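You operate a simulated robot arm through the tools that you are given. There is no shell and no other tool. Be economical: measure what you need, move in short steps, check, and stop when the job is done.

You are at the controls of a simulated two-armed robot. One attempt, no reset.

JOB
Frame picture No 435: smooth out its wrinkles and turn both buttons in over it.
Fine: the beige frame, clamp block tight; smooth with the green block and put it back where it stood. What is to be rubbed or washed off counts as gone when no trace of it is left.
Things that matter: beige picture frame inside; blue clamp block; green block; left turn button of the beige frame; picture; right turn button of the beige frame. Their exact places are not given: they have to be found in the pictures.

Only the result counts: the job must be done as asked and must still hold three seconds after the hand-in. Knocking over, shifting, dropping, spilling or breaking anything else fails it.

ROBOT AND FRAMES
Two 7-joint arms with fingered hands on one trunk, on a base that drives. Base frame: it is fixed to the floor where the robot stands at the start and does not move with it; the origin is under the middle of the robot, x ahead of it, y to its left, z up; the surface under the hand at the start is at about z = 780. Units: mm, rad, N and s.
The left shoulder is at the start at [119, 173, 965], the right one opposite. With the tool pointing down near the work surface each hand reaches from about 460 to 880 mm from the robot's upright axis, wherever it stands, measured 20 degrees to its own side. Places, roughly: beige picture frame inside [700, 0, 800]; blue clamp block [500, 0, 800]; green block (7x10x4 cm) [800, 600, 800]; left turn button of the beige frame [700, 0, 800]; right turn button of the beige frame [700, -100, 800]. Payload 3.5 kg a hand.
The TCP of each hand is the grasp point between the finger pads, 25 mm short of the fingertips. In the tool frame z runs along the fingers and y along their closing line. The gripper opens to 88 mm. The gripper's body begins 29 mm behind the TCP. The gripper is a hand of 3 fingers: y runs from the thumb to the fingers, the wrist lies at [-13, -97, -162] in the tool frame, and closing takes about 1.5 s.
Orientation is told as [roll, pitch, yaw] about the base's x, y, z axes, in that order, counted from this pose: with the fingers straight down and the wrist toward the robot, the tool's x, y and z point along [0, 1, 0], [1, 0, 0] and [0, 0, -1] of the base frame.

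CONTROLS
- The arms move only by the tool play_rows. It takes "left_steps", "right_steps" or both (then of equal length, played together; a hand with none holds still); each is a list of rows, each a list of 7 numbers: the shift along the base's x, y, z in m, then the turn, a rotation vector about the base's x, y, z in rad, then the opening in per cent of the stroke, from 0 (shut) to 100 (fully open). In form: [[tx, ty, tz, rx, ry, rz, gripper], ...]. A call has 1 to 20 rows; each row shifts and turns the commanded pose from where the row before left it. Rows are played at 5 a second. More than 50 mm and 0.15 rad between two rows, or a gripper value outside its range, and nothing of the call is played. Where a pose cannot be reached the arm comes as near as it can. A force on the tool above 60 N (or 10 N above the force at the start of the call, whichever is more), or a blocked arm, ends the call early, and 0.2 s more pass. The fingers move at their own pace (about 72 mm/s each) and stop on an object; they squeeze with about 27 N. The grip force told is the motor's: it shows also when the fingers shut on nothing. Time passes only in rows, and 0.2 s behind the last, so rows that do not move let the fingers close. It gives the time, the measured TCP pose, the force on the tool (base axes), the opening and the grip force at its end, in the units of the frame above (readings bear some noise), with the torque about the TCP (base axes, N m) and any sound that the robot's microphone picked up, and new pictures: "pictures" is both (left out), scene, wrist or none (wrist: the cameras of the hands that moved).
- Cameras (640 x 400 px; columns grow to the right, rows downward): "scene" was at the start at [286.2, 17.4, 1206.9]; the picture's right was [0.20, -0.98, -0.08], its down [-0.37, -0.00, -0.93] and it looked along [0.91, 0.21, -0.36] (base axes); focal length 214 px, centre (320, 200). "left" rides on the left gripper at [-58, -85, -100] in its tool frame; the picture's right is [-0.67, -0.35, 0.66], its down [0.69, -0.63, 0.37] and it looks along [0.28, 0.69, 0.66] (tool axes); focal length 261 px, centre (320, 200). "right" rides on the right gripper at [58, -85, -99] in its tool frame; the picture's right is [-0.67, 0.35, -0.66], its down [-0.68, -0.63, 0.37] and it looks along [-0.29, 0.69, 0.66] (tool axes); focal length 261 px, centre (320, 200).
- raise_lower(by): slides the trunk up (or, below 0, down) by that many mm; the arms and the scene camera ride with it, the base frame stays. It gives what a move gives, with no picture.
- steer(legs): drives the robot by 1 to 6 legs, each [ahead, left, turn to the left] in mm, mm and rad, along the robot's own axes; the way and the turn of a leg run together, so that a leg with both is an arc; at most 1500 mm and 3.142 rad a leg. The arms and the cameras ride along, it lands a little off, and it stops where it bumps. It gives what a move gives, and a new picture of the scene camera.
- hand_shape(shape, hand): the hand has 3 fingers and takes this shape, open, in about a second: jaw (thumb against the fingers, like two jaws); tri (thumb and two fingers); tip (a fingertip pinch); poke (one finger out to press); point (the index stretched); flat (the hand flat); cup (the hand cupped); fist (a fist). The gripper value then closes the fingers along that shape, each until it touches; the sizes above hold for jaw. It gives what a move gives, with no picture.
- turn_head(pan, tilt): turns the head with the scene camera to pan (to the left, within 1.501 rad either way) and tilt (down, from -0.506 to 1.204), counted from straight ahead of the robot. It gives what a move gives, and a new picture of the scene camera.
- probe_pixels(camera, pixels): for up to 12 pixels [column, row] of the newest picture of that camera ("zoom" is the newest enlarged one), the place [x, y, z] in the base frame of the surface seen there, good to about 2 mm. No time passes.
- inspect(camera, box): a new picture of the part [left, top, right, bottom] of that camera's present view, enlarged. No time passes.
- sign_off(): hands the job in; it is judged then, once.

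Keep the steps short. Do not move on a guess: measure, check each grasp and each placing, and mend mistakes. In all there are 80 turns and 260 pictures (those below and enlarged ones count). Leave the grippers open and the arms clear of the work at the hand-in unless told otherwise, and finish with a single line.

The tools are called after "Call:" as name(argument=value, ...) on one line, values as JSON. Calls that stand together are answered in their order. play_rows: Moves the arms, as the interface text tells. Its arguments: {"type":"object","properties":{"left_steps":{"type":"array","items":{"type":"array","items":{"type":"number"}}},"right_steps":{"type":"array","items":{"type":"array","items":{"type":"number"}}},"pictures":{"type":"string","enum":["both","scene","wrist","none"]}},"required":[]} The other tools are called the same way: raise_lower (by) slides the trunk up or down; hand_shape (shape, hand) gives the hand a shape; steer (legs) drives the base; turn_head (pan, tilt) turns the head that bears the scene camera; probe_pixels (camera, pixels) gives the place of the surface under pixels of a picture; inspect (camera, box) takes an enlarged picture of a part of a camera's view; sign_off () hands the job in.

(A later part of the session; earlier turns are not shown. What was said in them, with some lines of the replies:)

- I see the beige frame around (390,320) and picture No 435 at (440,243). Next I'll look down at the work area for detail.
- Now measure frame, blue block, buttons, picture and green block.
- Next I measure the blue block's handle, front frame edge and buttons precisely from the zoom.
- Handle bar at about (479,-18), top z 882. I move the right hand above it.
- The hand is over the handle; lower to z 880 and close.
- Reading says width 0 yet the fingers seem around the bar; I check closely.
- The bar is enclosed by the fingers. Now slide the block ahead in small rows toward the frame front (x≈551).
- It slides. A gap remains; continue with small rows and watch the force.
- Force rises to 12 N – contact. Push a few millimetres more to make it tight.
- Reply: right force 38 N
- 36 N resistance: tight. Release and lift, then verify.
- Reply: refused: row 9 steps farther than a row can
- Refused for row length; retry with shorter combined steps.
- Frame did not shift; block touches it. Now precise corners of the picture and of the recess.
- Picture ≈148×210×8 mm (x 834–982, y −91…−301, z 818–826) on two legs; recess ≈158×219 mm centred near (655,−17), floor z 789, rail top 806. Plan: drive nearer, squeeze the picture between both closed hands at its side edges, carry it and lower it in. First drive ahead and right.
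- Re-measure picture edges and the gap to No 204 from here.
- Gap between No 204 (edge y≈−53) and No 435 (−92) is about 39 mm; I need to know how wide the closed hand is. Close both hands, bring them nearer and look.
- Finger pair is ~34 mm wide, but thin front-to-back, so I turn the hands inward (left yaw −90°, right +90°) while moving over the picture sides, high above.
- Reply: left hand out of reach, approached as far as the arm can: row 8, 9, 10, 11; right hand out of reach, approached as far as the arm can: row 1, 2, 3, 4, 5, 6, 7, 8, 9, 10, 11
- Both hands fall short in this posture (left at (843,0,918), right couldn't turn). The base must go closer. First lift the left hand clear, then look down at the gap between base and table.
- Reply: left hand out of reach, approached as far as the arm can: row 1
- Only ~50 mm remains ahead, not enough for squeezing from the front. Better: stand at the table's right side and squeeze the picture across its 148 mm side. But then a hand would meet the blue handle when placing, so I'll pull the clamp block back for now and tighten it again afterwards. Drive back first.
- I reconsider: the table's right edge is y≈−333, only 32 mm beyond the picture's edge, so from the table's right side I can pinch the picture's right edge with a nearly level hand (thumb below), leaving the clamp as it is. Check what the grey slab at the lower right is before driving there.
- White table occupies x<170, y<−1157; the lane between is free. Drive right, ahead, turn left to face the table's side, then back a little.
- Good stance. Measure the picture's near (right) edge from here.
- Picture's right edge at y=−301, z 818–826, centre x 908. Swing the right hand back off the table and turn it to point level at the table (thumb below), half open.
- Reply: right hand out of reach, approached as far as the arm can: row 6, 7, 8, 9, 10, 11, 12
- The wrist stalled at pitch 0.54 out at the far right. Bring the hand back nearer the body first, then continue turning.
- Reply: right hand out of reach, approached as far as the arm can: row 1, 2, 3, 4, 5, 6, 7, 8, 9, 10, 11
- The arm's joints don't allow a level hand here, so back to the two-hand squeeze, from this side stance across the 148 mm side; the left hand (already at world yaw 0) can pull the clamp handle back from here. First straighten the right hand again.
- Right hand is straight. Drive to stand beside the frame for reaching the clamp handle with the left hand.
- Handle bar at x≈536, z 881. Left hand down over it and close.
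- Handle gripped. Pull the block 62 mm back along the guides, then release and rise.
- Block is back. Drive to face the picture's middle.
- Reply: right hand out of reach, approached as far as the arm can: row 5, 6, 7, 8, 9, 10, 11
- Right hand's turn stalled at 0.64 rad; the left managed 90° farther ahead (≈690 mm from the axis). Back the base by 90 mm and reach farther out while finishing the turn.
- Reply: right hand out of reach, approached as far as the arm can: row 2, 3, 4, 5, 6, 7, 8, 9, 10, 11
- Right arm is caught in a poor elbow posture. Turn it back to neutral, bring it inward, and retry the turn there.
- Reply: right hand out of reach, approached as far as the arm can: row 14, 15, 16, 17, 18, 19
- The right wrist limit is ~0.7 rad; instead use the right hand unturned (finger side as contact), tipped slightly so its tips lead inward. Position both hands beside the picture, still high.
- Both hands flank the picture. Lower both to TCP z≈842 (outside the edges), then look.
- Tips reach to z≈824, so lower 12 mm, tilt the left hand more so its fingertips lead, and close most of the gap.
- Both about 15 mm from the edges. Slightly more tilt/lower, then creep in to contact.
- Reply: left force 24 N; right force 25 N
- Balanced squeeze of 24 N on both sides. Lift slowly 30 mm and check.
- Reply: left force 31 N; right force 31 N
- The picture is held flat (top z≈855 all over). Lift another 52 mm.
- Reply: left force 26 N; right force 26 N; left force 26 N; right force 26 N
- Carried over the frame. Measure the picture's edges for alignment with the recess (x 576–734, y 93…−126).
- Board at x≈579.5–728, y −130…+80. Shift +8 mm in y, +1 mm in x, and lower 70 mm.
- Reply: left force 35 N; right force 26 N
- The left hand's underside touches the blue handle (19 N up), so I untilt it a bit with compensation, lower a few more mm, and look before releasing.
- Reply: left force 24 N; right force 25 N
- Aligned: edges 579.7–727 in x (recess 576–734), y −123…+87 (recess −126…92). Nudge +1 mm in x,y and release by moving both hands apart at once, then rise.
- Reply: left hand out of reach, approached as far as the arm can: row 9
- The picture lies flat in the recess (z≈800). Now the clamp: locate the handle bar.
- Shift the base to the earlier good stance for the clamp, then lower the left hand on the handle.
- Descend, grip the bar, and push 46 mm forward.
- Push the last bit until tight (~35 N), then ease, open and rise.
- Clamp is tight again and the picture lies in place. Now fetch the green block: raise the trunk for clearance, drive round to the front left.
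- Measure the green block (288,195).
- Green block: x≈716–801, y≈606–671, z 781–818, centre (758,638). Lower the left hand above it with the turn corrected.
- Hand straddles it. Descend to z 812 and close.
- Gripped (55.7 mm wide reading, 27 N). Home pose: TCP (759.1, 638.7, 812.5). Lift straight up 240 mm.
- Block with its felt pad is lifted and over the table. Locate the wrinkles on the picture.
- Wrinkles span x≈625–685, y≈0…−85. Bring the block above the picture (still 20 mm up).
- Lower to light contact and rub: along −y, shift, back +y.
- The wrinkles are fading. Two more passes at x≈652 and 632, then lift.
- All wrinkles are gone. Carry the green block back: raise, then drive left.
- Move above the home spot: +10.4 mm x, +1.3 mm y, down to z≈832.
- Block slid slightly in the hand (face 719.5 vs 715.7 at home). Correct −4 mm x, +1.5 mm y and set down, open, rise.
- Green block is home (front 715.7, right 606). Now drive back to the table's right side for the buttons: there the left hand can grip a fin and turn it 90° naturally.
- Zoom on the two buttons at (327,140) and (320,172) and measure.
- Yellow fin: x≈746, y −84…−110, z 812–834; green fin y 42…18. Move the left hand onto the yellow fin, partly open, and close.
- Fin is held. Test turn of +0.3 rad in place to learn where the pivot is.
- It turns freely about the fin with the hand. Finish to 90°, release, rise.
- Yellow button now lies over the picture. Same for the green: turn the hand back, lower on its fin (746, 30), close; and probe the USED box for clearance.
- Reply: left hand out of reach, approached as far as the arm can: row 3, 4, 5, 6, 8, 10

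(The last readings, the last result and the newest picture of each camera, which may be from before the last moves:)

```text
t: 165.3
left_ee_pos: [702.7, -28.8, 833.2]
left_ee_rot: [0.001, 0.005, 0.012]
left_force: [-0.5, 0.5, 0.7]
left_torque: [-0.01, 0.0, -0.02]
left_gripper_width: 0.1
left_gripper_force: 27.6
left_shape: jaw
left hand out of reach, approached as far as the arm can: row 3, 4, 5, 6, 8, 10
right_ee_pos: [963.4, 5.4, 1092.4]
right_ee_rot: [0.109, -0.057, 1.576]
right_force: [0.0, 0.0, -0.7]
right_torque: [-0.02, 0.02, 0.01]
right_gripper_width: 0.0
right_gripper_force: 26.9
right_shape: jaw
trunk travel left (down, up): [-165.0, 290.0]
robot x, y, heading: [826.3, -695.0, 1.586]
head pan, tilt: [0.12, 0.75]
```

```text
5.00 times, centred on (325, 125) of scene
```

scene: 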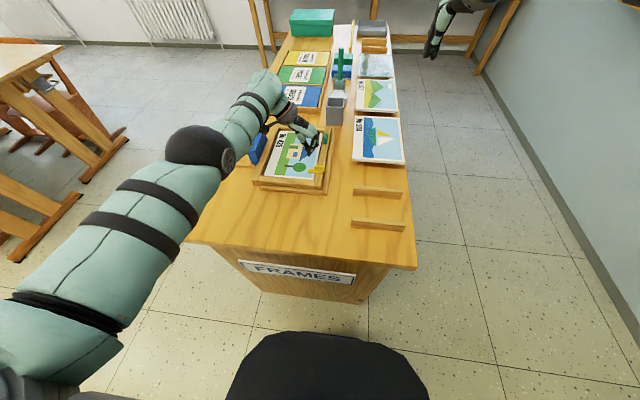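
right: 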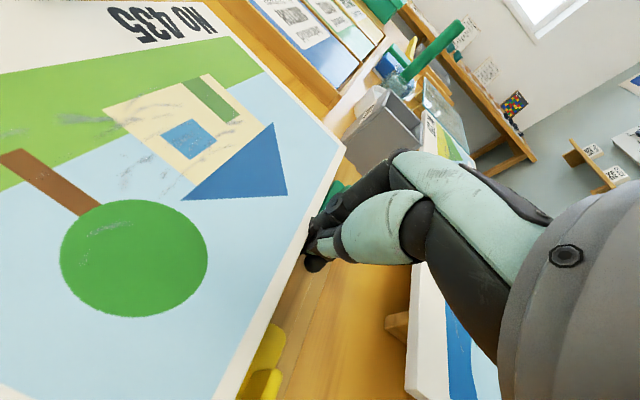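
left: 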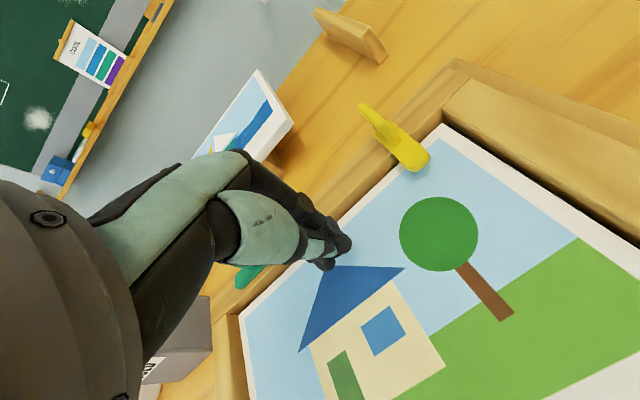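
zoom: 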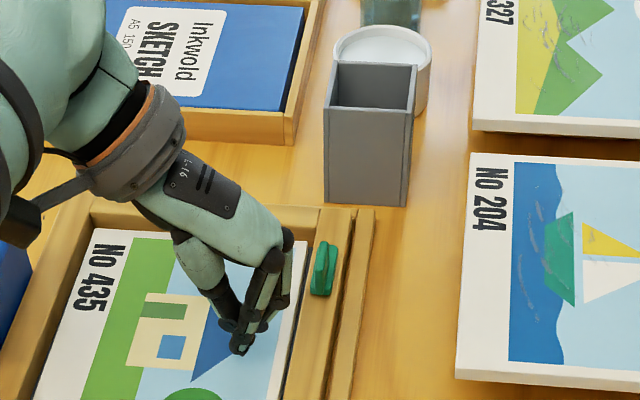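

The green was out of reach; the hand stopped over the picture without touching. Raise it and drive 105 mm closer.

Call:
play_rows(left_steps=[[0, 0, 0.03, 0, 0, 0, 45], [0, 0, 0.03, 0, 0, 0, 45], [0, 0, 0.02, 0, 0, 0, 45], [0, -0.03, 0, 0, 0, 0, 45], [0, -0.03, 0, 0, 0, 0, 45]], pictures="none")

Call:
steer(legs=[[100, 0, 0]])

Call:
turn_head(pan=0.12, tilt=0.8)

Call:
inspect(camera="scene", box=[270, 120, 370, 220])

```text
t: 166.5
left_ee_pos: [702.2, -22.6, 911.0]
left_ee_rot: [-0.001, 0.005, 0.012]
left_force: [0.3, 0.3, -0.5]
left_torque: [-0.02, 0.02, 0.01]
left_gripper_width: 39.1
left_gripper_force: 0.0
left_shape: jaw
left hand out of reach, approached as far as the arm can: row 2, 4, 5
right_ee_pos: [964.3, 3.8, 1094.0]
right_ee_rot: [0.11, -0.058, 1.576]
right_force: [-0.2, -1.2, 0.3]
right_torque: [0.0, 0.02, -0.02]
right_gripper_width: 0.0
right_gripper_force: 27.4
right_shape: jaw
trunk travel left (down, up): [-165.0, 290.0]
robot x, y, heading: [824.5, -694.8, 1.589]
head pan, tilt: [0.12, 0.75]
```

```text
t: 167.7
left_ee_pos: [701.8, 78.2, 911.7]
left_ee_rot: [-0.003, 0.006, 0.011]
left_force: [0.5, -0.5, 0.9]
left_torque: [-0.06, 0.0, -0.02]
left_gripper_width: 39.0
left_gripper_force: 0.0
left_shape: jaw
right_ee_pos: [962.8, 105.8, 1093.5]
right_ee_rot: [0.111, -0.057, 1.576]
right_force: [-0.2, 1.1, -0.7]
right_torque: [0.02, 0.0, -0.01]
right_gripper_width: 0.0
right_gripper_force: 27.0
right_shape: jaw
trunk travel left (down, up): [-165.0, 290.0]
robot x, y, heading: [827.0, -592.0, 1.592]
head pan, tilt: [0.12, 0.75]
```

scene: 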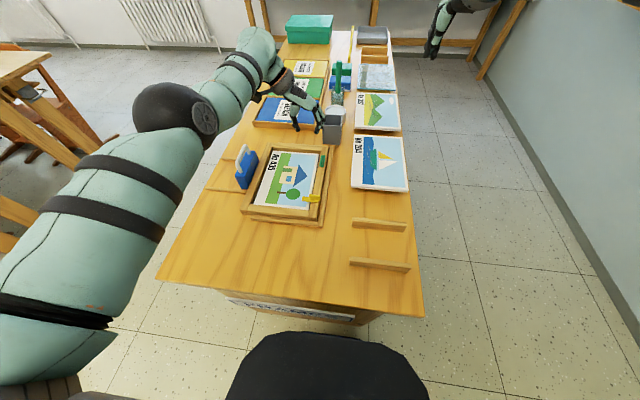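

```text
t: 168.3
left_ee_pos: [701.6, 78.4, 911.8]
left_ee_rot: [-0.004, 0.005, 0.01]
left_force: [0.8, 0.1, -0.6]
left_torque: [-0.02, -0.03, 0.03]
left_gripper_width: 39.4
left_gripper_force: 0.0
left_shape: jaw
right_ee_pos: [963.4, 105.7, 1092.9]
right_ee_rot: [0.109, -0.058, 1.576]
right_force: [0.5, 0.1, -0.6]
right_torque: [0.02, 0.02, -0.01]
right_gripper_width: 0.0
right_gripper_force: 26.4
right_shape: jaw
trunk travel left (down, up): [-165.0, 290.0]
robot x, y, heading: [826.7, -593.6, 1.587]
head pan, tilt: [0.12, 0.799]
```

scene: 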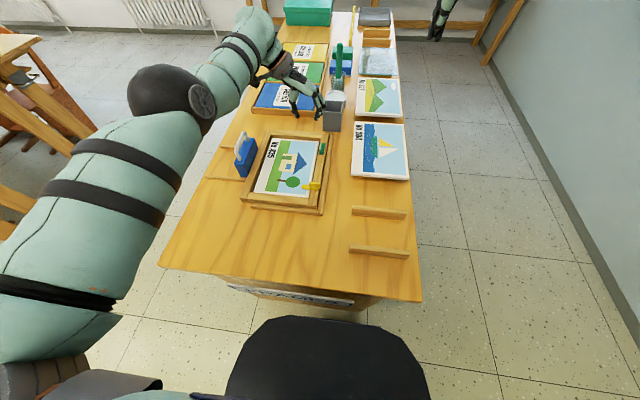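

```text
4.00 times, centred on (320, 170) of scene
```

zoom: 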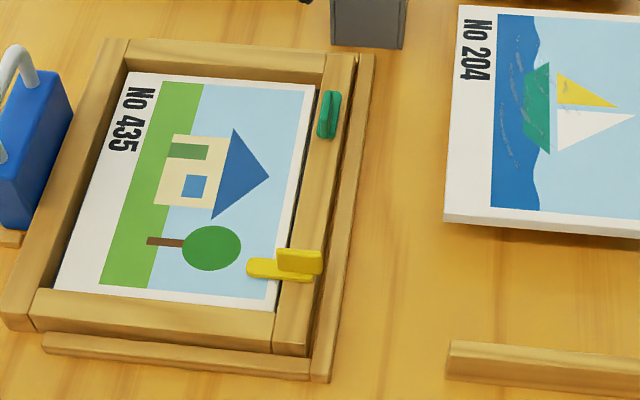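

Bin is clear (y≥150). Move onto the green fin, lower and close.

Call:
play_rows(left_steps=[[0.0148, -0.0161, 0, 0, 0, 0, 45], [0.0148, -0.0161, 0, 0, 0, 0, 45], [0.0148, -0.0161, 0, 0, 0, -0.008, 45], [0, 0, 0, 0, 0, 0, 45], [0, 0, -0.02, 0, 0, 0, 45], [0, 0, -0.02, 0, 0, 0, 45], [0, 0, -0.02, 0, 0, 0, 45], [0, 0, -0.013, 0, 0, 0, 45], [0, 0, 0, 0, 0, 0, 45], [0, 0, 0, 0, 0, 0, 0], [0, 0, 0, 0, 0, 0, 0], [0, 0, 0, 0, 0, 0, 0], [0, 0, 0, 0, 0, 0, 0], [0, 0, 0, 0, 0, 0, 0]])

Call:
inspect(camera="scene", box=[280, 115, 360, 195])

```text
t: 171.3
left_ee_pos: [746.4, 67.9, 836.7]
left_ee_rot: [-0.001, 0.005, 0.001]
left_force: [-3.5, 1.8, 2.8]
left_torque: [0.03, 0.0, 0.02]
left_gripper_width: 0.3
left_gripper_force: 27.6
left_shape: jaw
left hand out of reach, approached as far as the arm can: row 1, 2, 3, 7
right_ee_pos: [963.2, 104.5, 1093.4]
right_ee_rot: [0.111, -0.057, 1.576]
right_force: [-0.2, 0.6, 0.5]
right_torque: [0.01, 0.03, -0.02]
right_gripper_width: 0.1
right_gripper_force: 26.4
right_shape: jaw
trunk travel left (down, up): [-165.0, 290.0]
robot x, y, heading: [823.5, -595.9, 1.581]
head pan, tilt: [0.12, 0.799]
```

scene: 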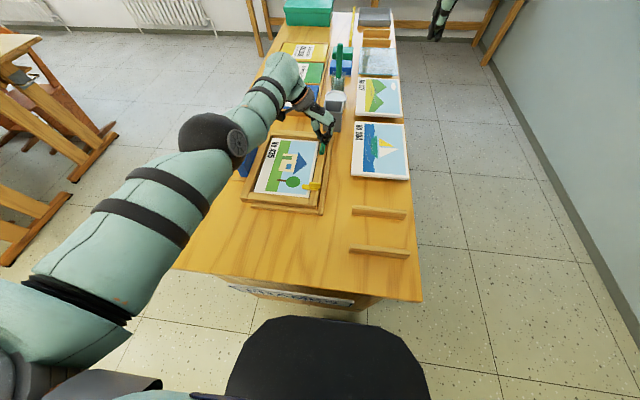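
left: 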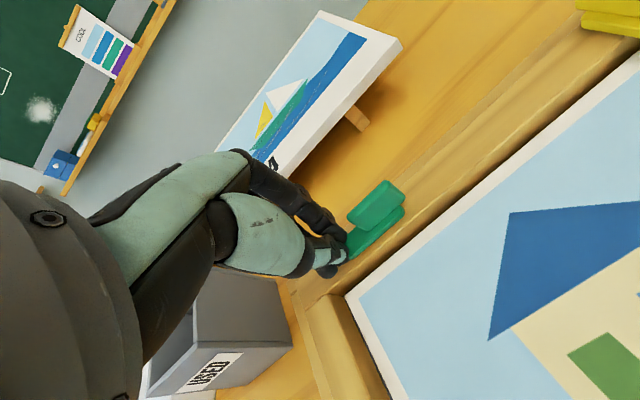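

```text
5.00 times, centred on (320, 155) of scene
5 turns are left
```

zoom: 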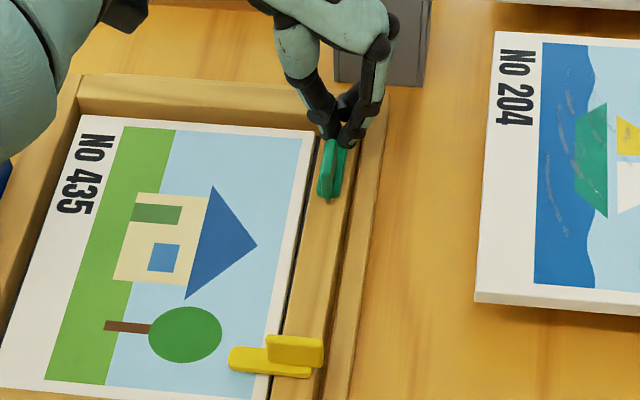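

The arm stalls short at y=68, so keep this arm posture and let the base make the 38 mm: open, rise, drive back 38 mm, lower, close.

Call:
play_rows(left_steps=[[0, 0, 0, 0, 0, 0, 45], [0, 0, 0, 0, 0, 0, 45], [0, 0, 0, 0, 0, 0, 45], [0, 0, 0.02, 0, 0, 0, 45], [0, 0, 0.03, 0, 0, 0, 45], [0, 0, 0, 0, 0, 0, 45]], pictures="none")

Call:
steer(legs=[[-38, 0, 0]])

Call:
play_rows(left_steps=[[0, 0, -0.02, 0, 0, 0, 45], [0, 0, -0.015, 0, 0, 0, 45], [0, 0, -0.012, 0, 0, 0, 45], [0, 0, 0, 0, 0, 0, 45], [0, 0, 0, 0, 0, 0, 0], [0, 0, 0, 0, 0, 0, 0], [0, 0, 0, 0, 0, 0, 0], [0, 0, 0, 0, 0, 0, 0], [0, 0, 0, 0, 0, 0, 0]])

Call:
inspect(camera="scene", box=[280, 115, 360, 195])

```text
t: 172.7
left_ee_pos: [745.5, 73.8, 885.6]
left_ee_rot: [-0.004, 0.005, 0.0]
left_force: [0.2, -0.1, -0.5]
left_torque: [-0.03, -0.01, -0.06]
left_gripper_width: 39.2
left_gripper_force: 0.0
left_shape: jaw
right_ee_pos: [962.4, 105.6, 1092.6]
right_ee_rot: [0.111, -0.057, 1.576]
right_force: [0.1, -0.4, 0.2]
right_torque: [0.02, -0.02, -0.02]
right_gripper_width: 0.0
right_gripper_force: 26.5
right_shape: jaw
trunk travel left (down, up): [-165.0, 290.0]
robot x, y, heading: [826.3, -593.8, 1.584]
head pan, tilt: [0.12, 0.799]
```

```text
t: 173.6
left_ee_pos: [747.1, 36.6, 883.6]
left_ee_rot: [-0.007, 0.006, 0.002]
left_force: [-0.1, 0.9, -0.4]
left_torque: [-0.04, -0.01, 0.01]
left_gripper_width: 39.1
left_gripper_force: 0.0
left_shape: jaw
right_ee_pos: [964.8, 70.4, 1090.7]
right_ee_rot: [0.108, -0.055, 1.574]
right_force: [-0.7, 0.0, 1.2]
right_torque: [0.04, -0.01, -0.01]
right_gripper_width: 0.0
right_gripper_force: 27.2
right_shape: jaw
trunk travel left (down, up): [-165.0, 290.0]
robot x, y, heading: [825.1, -630.8, 1.584]
head pan, tilt: [0.12, 0.799]
```

scene: 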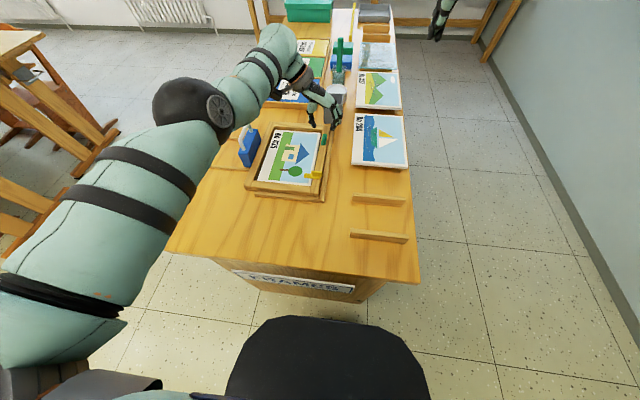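

```text
t: 175.6
left_ee_pos: [744.8, 30.8, 838.9]
left_ee_rot: [-0.003, 0.006, 0.0]
left_force: [0.6, -0.5, 0.1]
left_torque: [-0.04, -0.03, 0.0]
left_gripper_width: 1.1
left_gripper_force: 26.4
left_shape: jaw
left hand out of reach, approached as far as the arm can: row 2
right_ee_pos: [964.1, 65.8, 1092.8]
right_ee_rot: [0.108, -0.058, 1.574]
right_force: [-0.1, 0.1, 1.3]
right_torque: [0.02, 0.01, 0.01]
right_gripper_width: 0.2
right_gripper_force: 27.2
right_shape: jaw
trunk travel left (down, up): [-165.0, 290.0]
robot x, y, heading: [825.3, -624.5, 1.584]
head pan, tilt: [0.12, 0.799]
```

scene: 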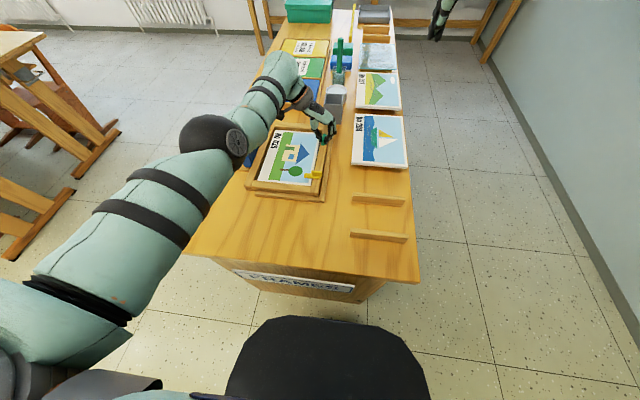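
left: 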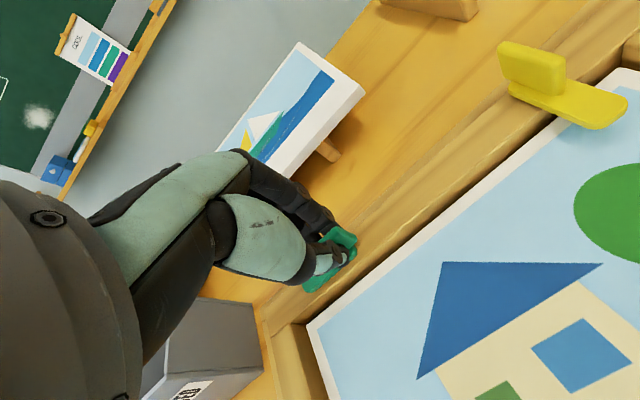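

```text
5.00 times, centred on (320, 155) of scene
4 turns are left
```

zoom: 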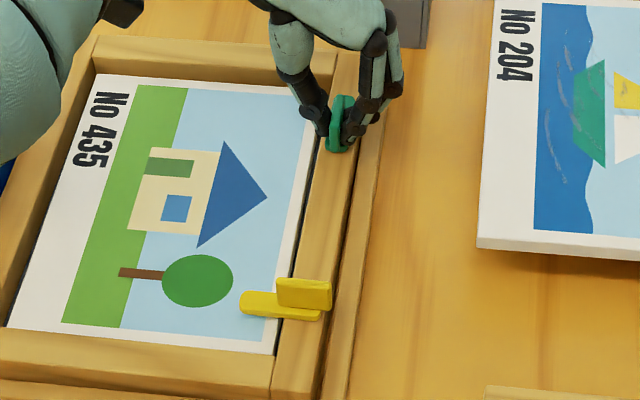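

Green fin gripped (1.1 mm, y=30.8). Turn it 90°, release, rise; open the right hand as well.

Call:
play_rows(left_steps=[[0, 0, 0, 0, 0, 0.1428, 0], [0, 0, 0, 0, 0, 0.1428, 0], [0, 0, 0, 0, 0, 0.1428, 0], [0, 0, 0, 0, 0, 0.1428, 0], [0, 0, 0, 0, 0, 0.1428, 0], [0, 0, 0, 0, 0, 0.1428, 0], [0, 0, 0, 0, 0, 0.1428, 0], [0, 0, 0, 0, 0, 0.1428, 0], [0, 0, 0, 0, 0, 0.1428, 0], [0, 0, 0, 0, 0, 0.1428, 0], [0, 0, 0, 0, 0, 0.1428, 0], [0, 0, 0, 0, 0, 0, 0], [0, 0, 0, 0, 0, 0, 45], [0, 0, 0, 0, 0, 0, 45], [0, 0, 0, 0, 0, 0, 45], [0, 0, 0.02, 0, 0, 0, 45], [0, 0, 0.04, 0, 0, 0, 60], [0, 0, 0.045, 0, 0, 0, 100], [0, -0.01, 0.045, 0, 0, 0, 100], [0, -0.01, 0.045, 0, 0, 0, 100]], right_steps=[[0, 0, 0, 0, 0, 0, 100], [0, 0, 0, 0, 0, 0, 100], [0, 0, 0, 0, 0, 0, 100], [0, 0, 0, 0, 0, 0, 100], [0, 0, 0, 0, 0, 0, 100], [0, 0, 0, 0, 0, 0, 100], [0, 0, 0, 0, 0, 0, 100], [0, 0, 0, 0, 0, 0, 100], [0, 0, 0, 0, 0, 0, 100], [0, 0, 0, 0, 0, 0, 100], [0, 0, 0, 0, 0, 0, 100], [0, 0, 0, 0, 0, 0, 100], [0, 0, 0, 0, 0, 0, 100], [0, 0, 0, 0, 0, 0, 100], [0, 0, 0, 0, 0, 0, 100], [0, 0, 0, 0, 0, 0, 100], [0, 0, 0, 0, 0, 0, 100], [0, 0, 0, 0, 0, 0, 100], [0, 0, 0, 0, 0, 0, 100], [0, 0, 0, 0, 0, 0, 100]], pictures="scene")

Call:
inspect(camera="scene", box=[230, 105, 360, 210])

Call:
inspect(camera="scene", box=[290, 115, 350, 195])

```text
t: 180.0
left_ee_pos: [706.0, 22.1, 1034.5]
left_ee_rot: [0.023, -0.003, 1.64]
left_force: [0.1, 0.7, 0.9]
left_torque: [0.01, 0.0, 0.0]
left_gripper_width: 87.7
left_gripper_force: 0.1
left_shape: jaw
right_ee_pos: [963.3, 68.4, 1093.1]
right_ee_rot: [0.113, -0.058, 1.574]
right_force: [0.4, 0.2, -1.2]
right_torque: [-0.02, -0.01, 0.01]
right_gripper_width: 87.6
right_gripper_force: 0.1
right_shape: jaw
trunk travel left (down, up): [-165.0, 290.0]
robot x, y, heading: [823.2, -633.7, 1.583]
head pan, tilt: [0.12, 0.799]
stopped in row 20 (left hand): the arm was blocked; the commanded pose is now the measured one
```

scene: 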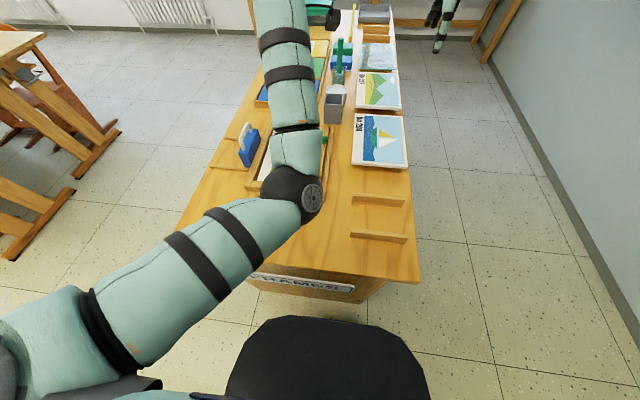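

```text
3.81 times, centred on (295, 158) of scene
```

zoom: 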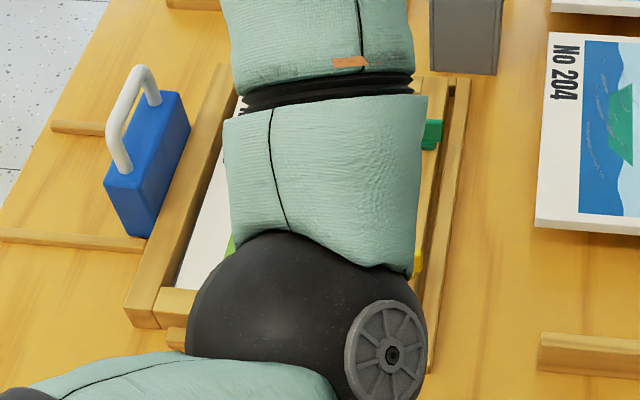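

```text
5.00 times, centred on (320, 155) of scene
3 turns are left
```

zoom: 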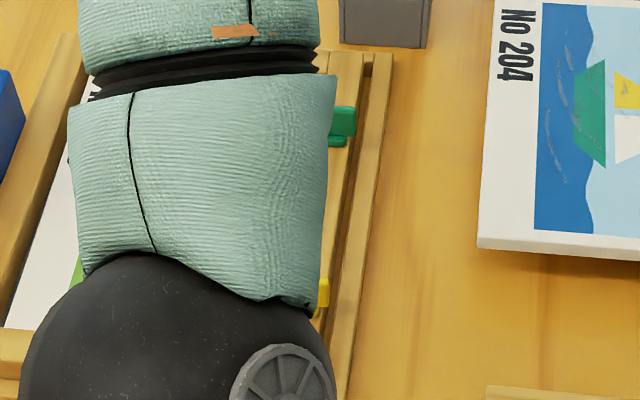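

The green button looks turned in; the arm hides it. Raise the trunk, back away with the arms, and verify everything.

Call:
raise_lower(by=120)

Call:
steer(legs=[[-350, 0, 0]])

Call:
turn_head(pan=0.15, tilt=0.6)

Call:
inspect(camera="scene", box=[220, 60, 380, 190])

Call:
inspect(camera="scene", box=[240, 90, 330, 160])

```text
t: 181.5
left_ee_pos: [711.1, 21.1, 1155.0]
left_ee_rot: [0.021, -0.002, 1.63]
left_force: [0.4, 0.7, -0.5]
left_torque: [0.02, 0.01, -0.01]
left_gripper_width: 87.5
left_gripper_force: 0.1
left_shape: jaw
right_ee_pos: [963.0, 67.7, 1213.1]
right_ee_rot: [0.11, -0.059, 1.575]
right_force: [-0.8, -0.3, -0.1]
right_torque: [-0.05, 0.0, 0.03]
right_gripper_width: 87.7
right_gripper_force: 0.1
right_shape: jaw
trunk travel left (down, up): [-285.0, 170.0]
robot x, y, heading: [824.9, -631.4, 1.583]
head pan, tilt: [0.12, 0.799]
```

```text
t: 183.7
left_ee_pos: [718.4, -323.8, 1154.1]
left_ee_rot: [0.019, -0.003, 1.628]
left_force: [0.3, 0.0, 0.5]
left_torque: [0.0, -0.04, -0.01]
left_gripper_width: 87.4
left_gripper_force: 0.0
left_shape: jaw
right_ee_pos: [970.1, -278.8, 1212.2]
right_ee_rot: [0.109, -0.054, 1.574]
right_force: [1.1, 0.6, -1.1]
right_torque: [0.03, 0.01, -0.01]
right_gripper_width: 87.8
right_gripper_force: 0.0
right_shape: jaw
trunk travel left (down, up): [-285.0, 170.0]
robot x, y, heading: [832.4, -979.1, 1.589]
head pan, tilt: [0.12, 0.799]
```

scene: 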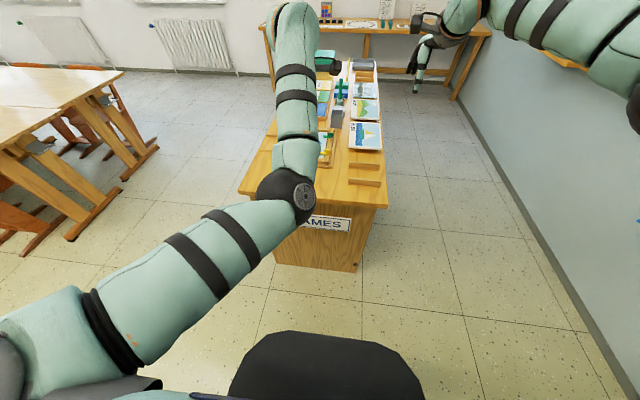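

```text
t: 184.5
left_ee_pos: [718.8, -324.9, 1155.4]
left_ee_rot: [0.019, -0.006, 1.628]
left_force: [-0.3, 0.1, -0.1]
left_torque: [0.0, 0.01, 0.0]
left_gripper_width: 87.4
left_gripper_force: 0.0
left_shape: jaw
right_ee_pos: [970.2, -278.8, 1212.7]
right_ee_rot: [0.11, -0.057, 1.573]
right_force: [0.1, 0.5, 0.5]
right_torque: [0.0, 0.0, -0.01]
right_gripper_width: 87.7
right_gripper_force: 0.0
right_shape: jaw
trunk travel left (down, up): [-285.0, 170.0]
robot x, y, heading: [828.1, -978.4, 1.585]
head pan, tilt: [0.15, 0.6]
```

scene: 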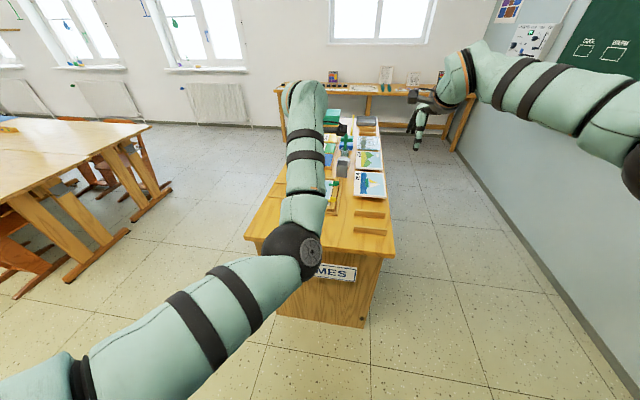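

```text
3.08 times, centred on (300, 125) of scene
```

zoom: 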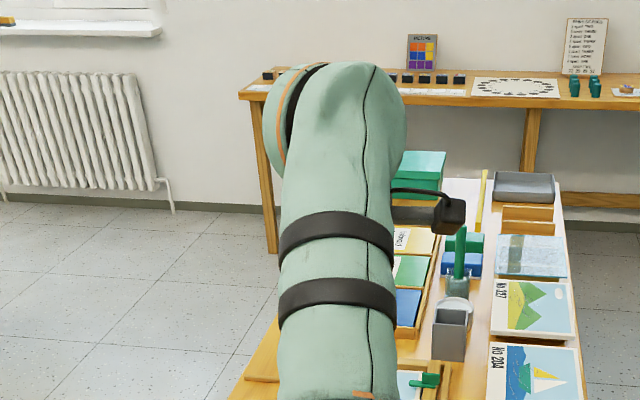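

```text
5.71 times, centred on (285, 125) of scene
2 turns are left
```

zoom: 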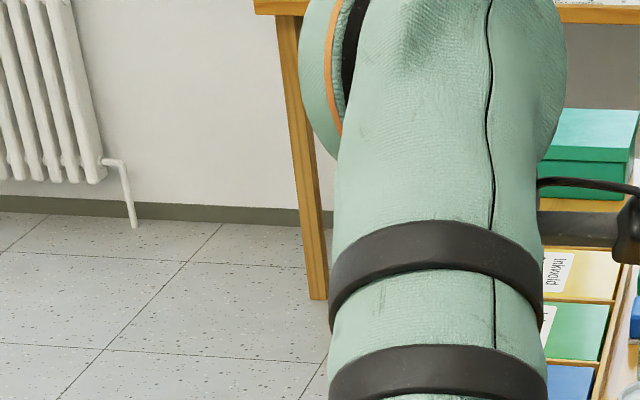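

The green button's fin and tab now point in over the picture like the yellow one, the wrinkles are gone, and the clamp and green block are in place. Both grippers are open and the arms are clear, so I hand in.

Call:
sign_off()

```text
The job is handed in.
```

I handed the job in: No 435 is in the beige frame, smoothed, with both buttons turned in, the clamp block tight and the green block back in place. My arm hid most of the green button in the last pictures, and I had too few turns left to check it again up close.
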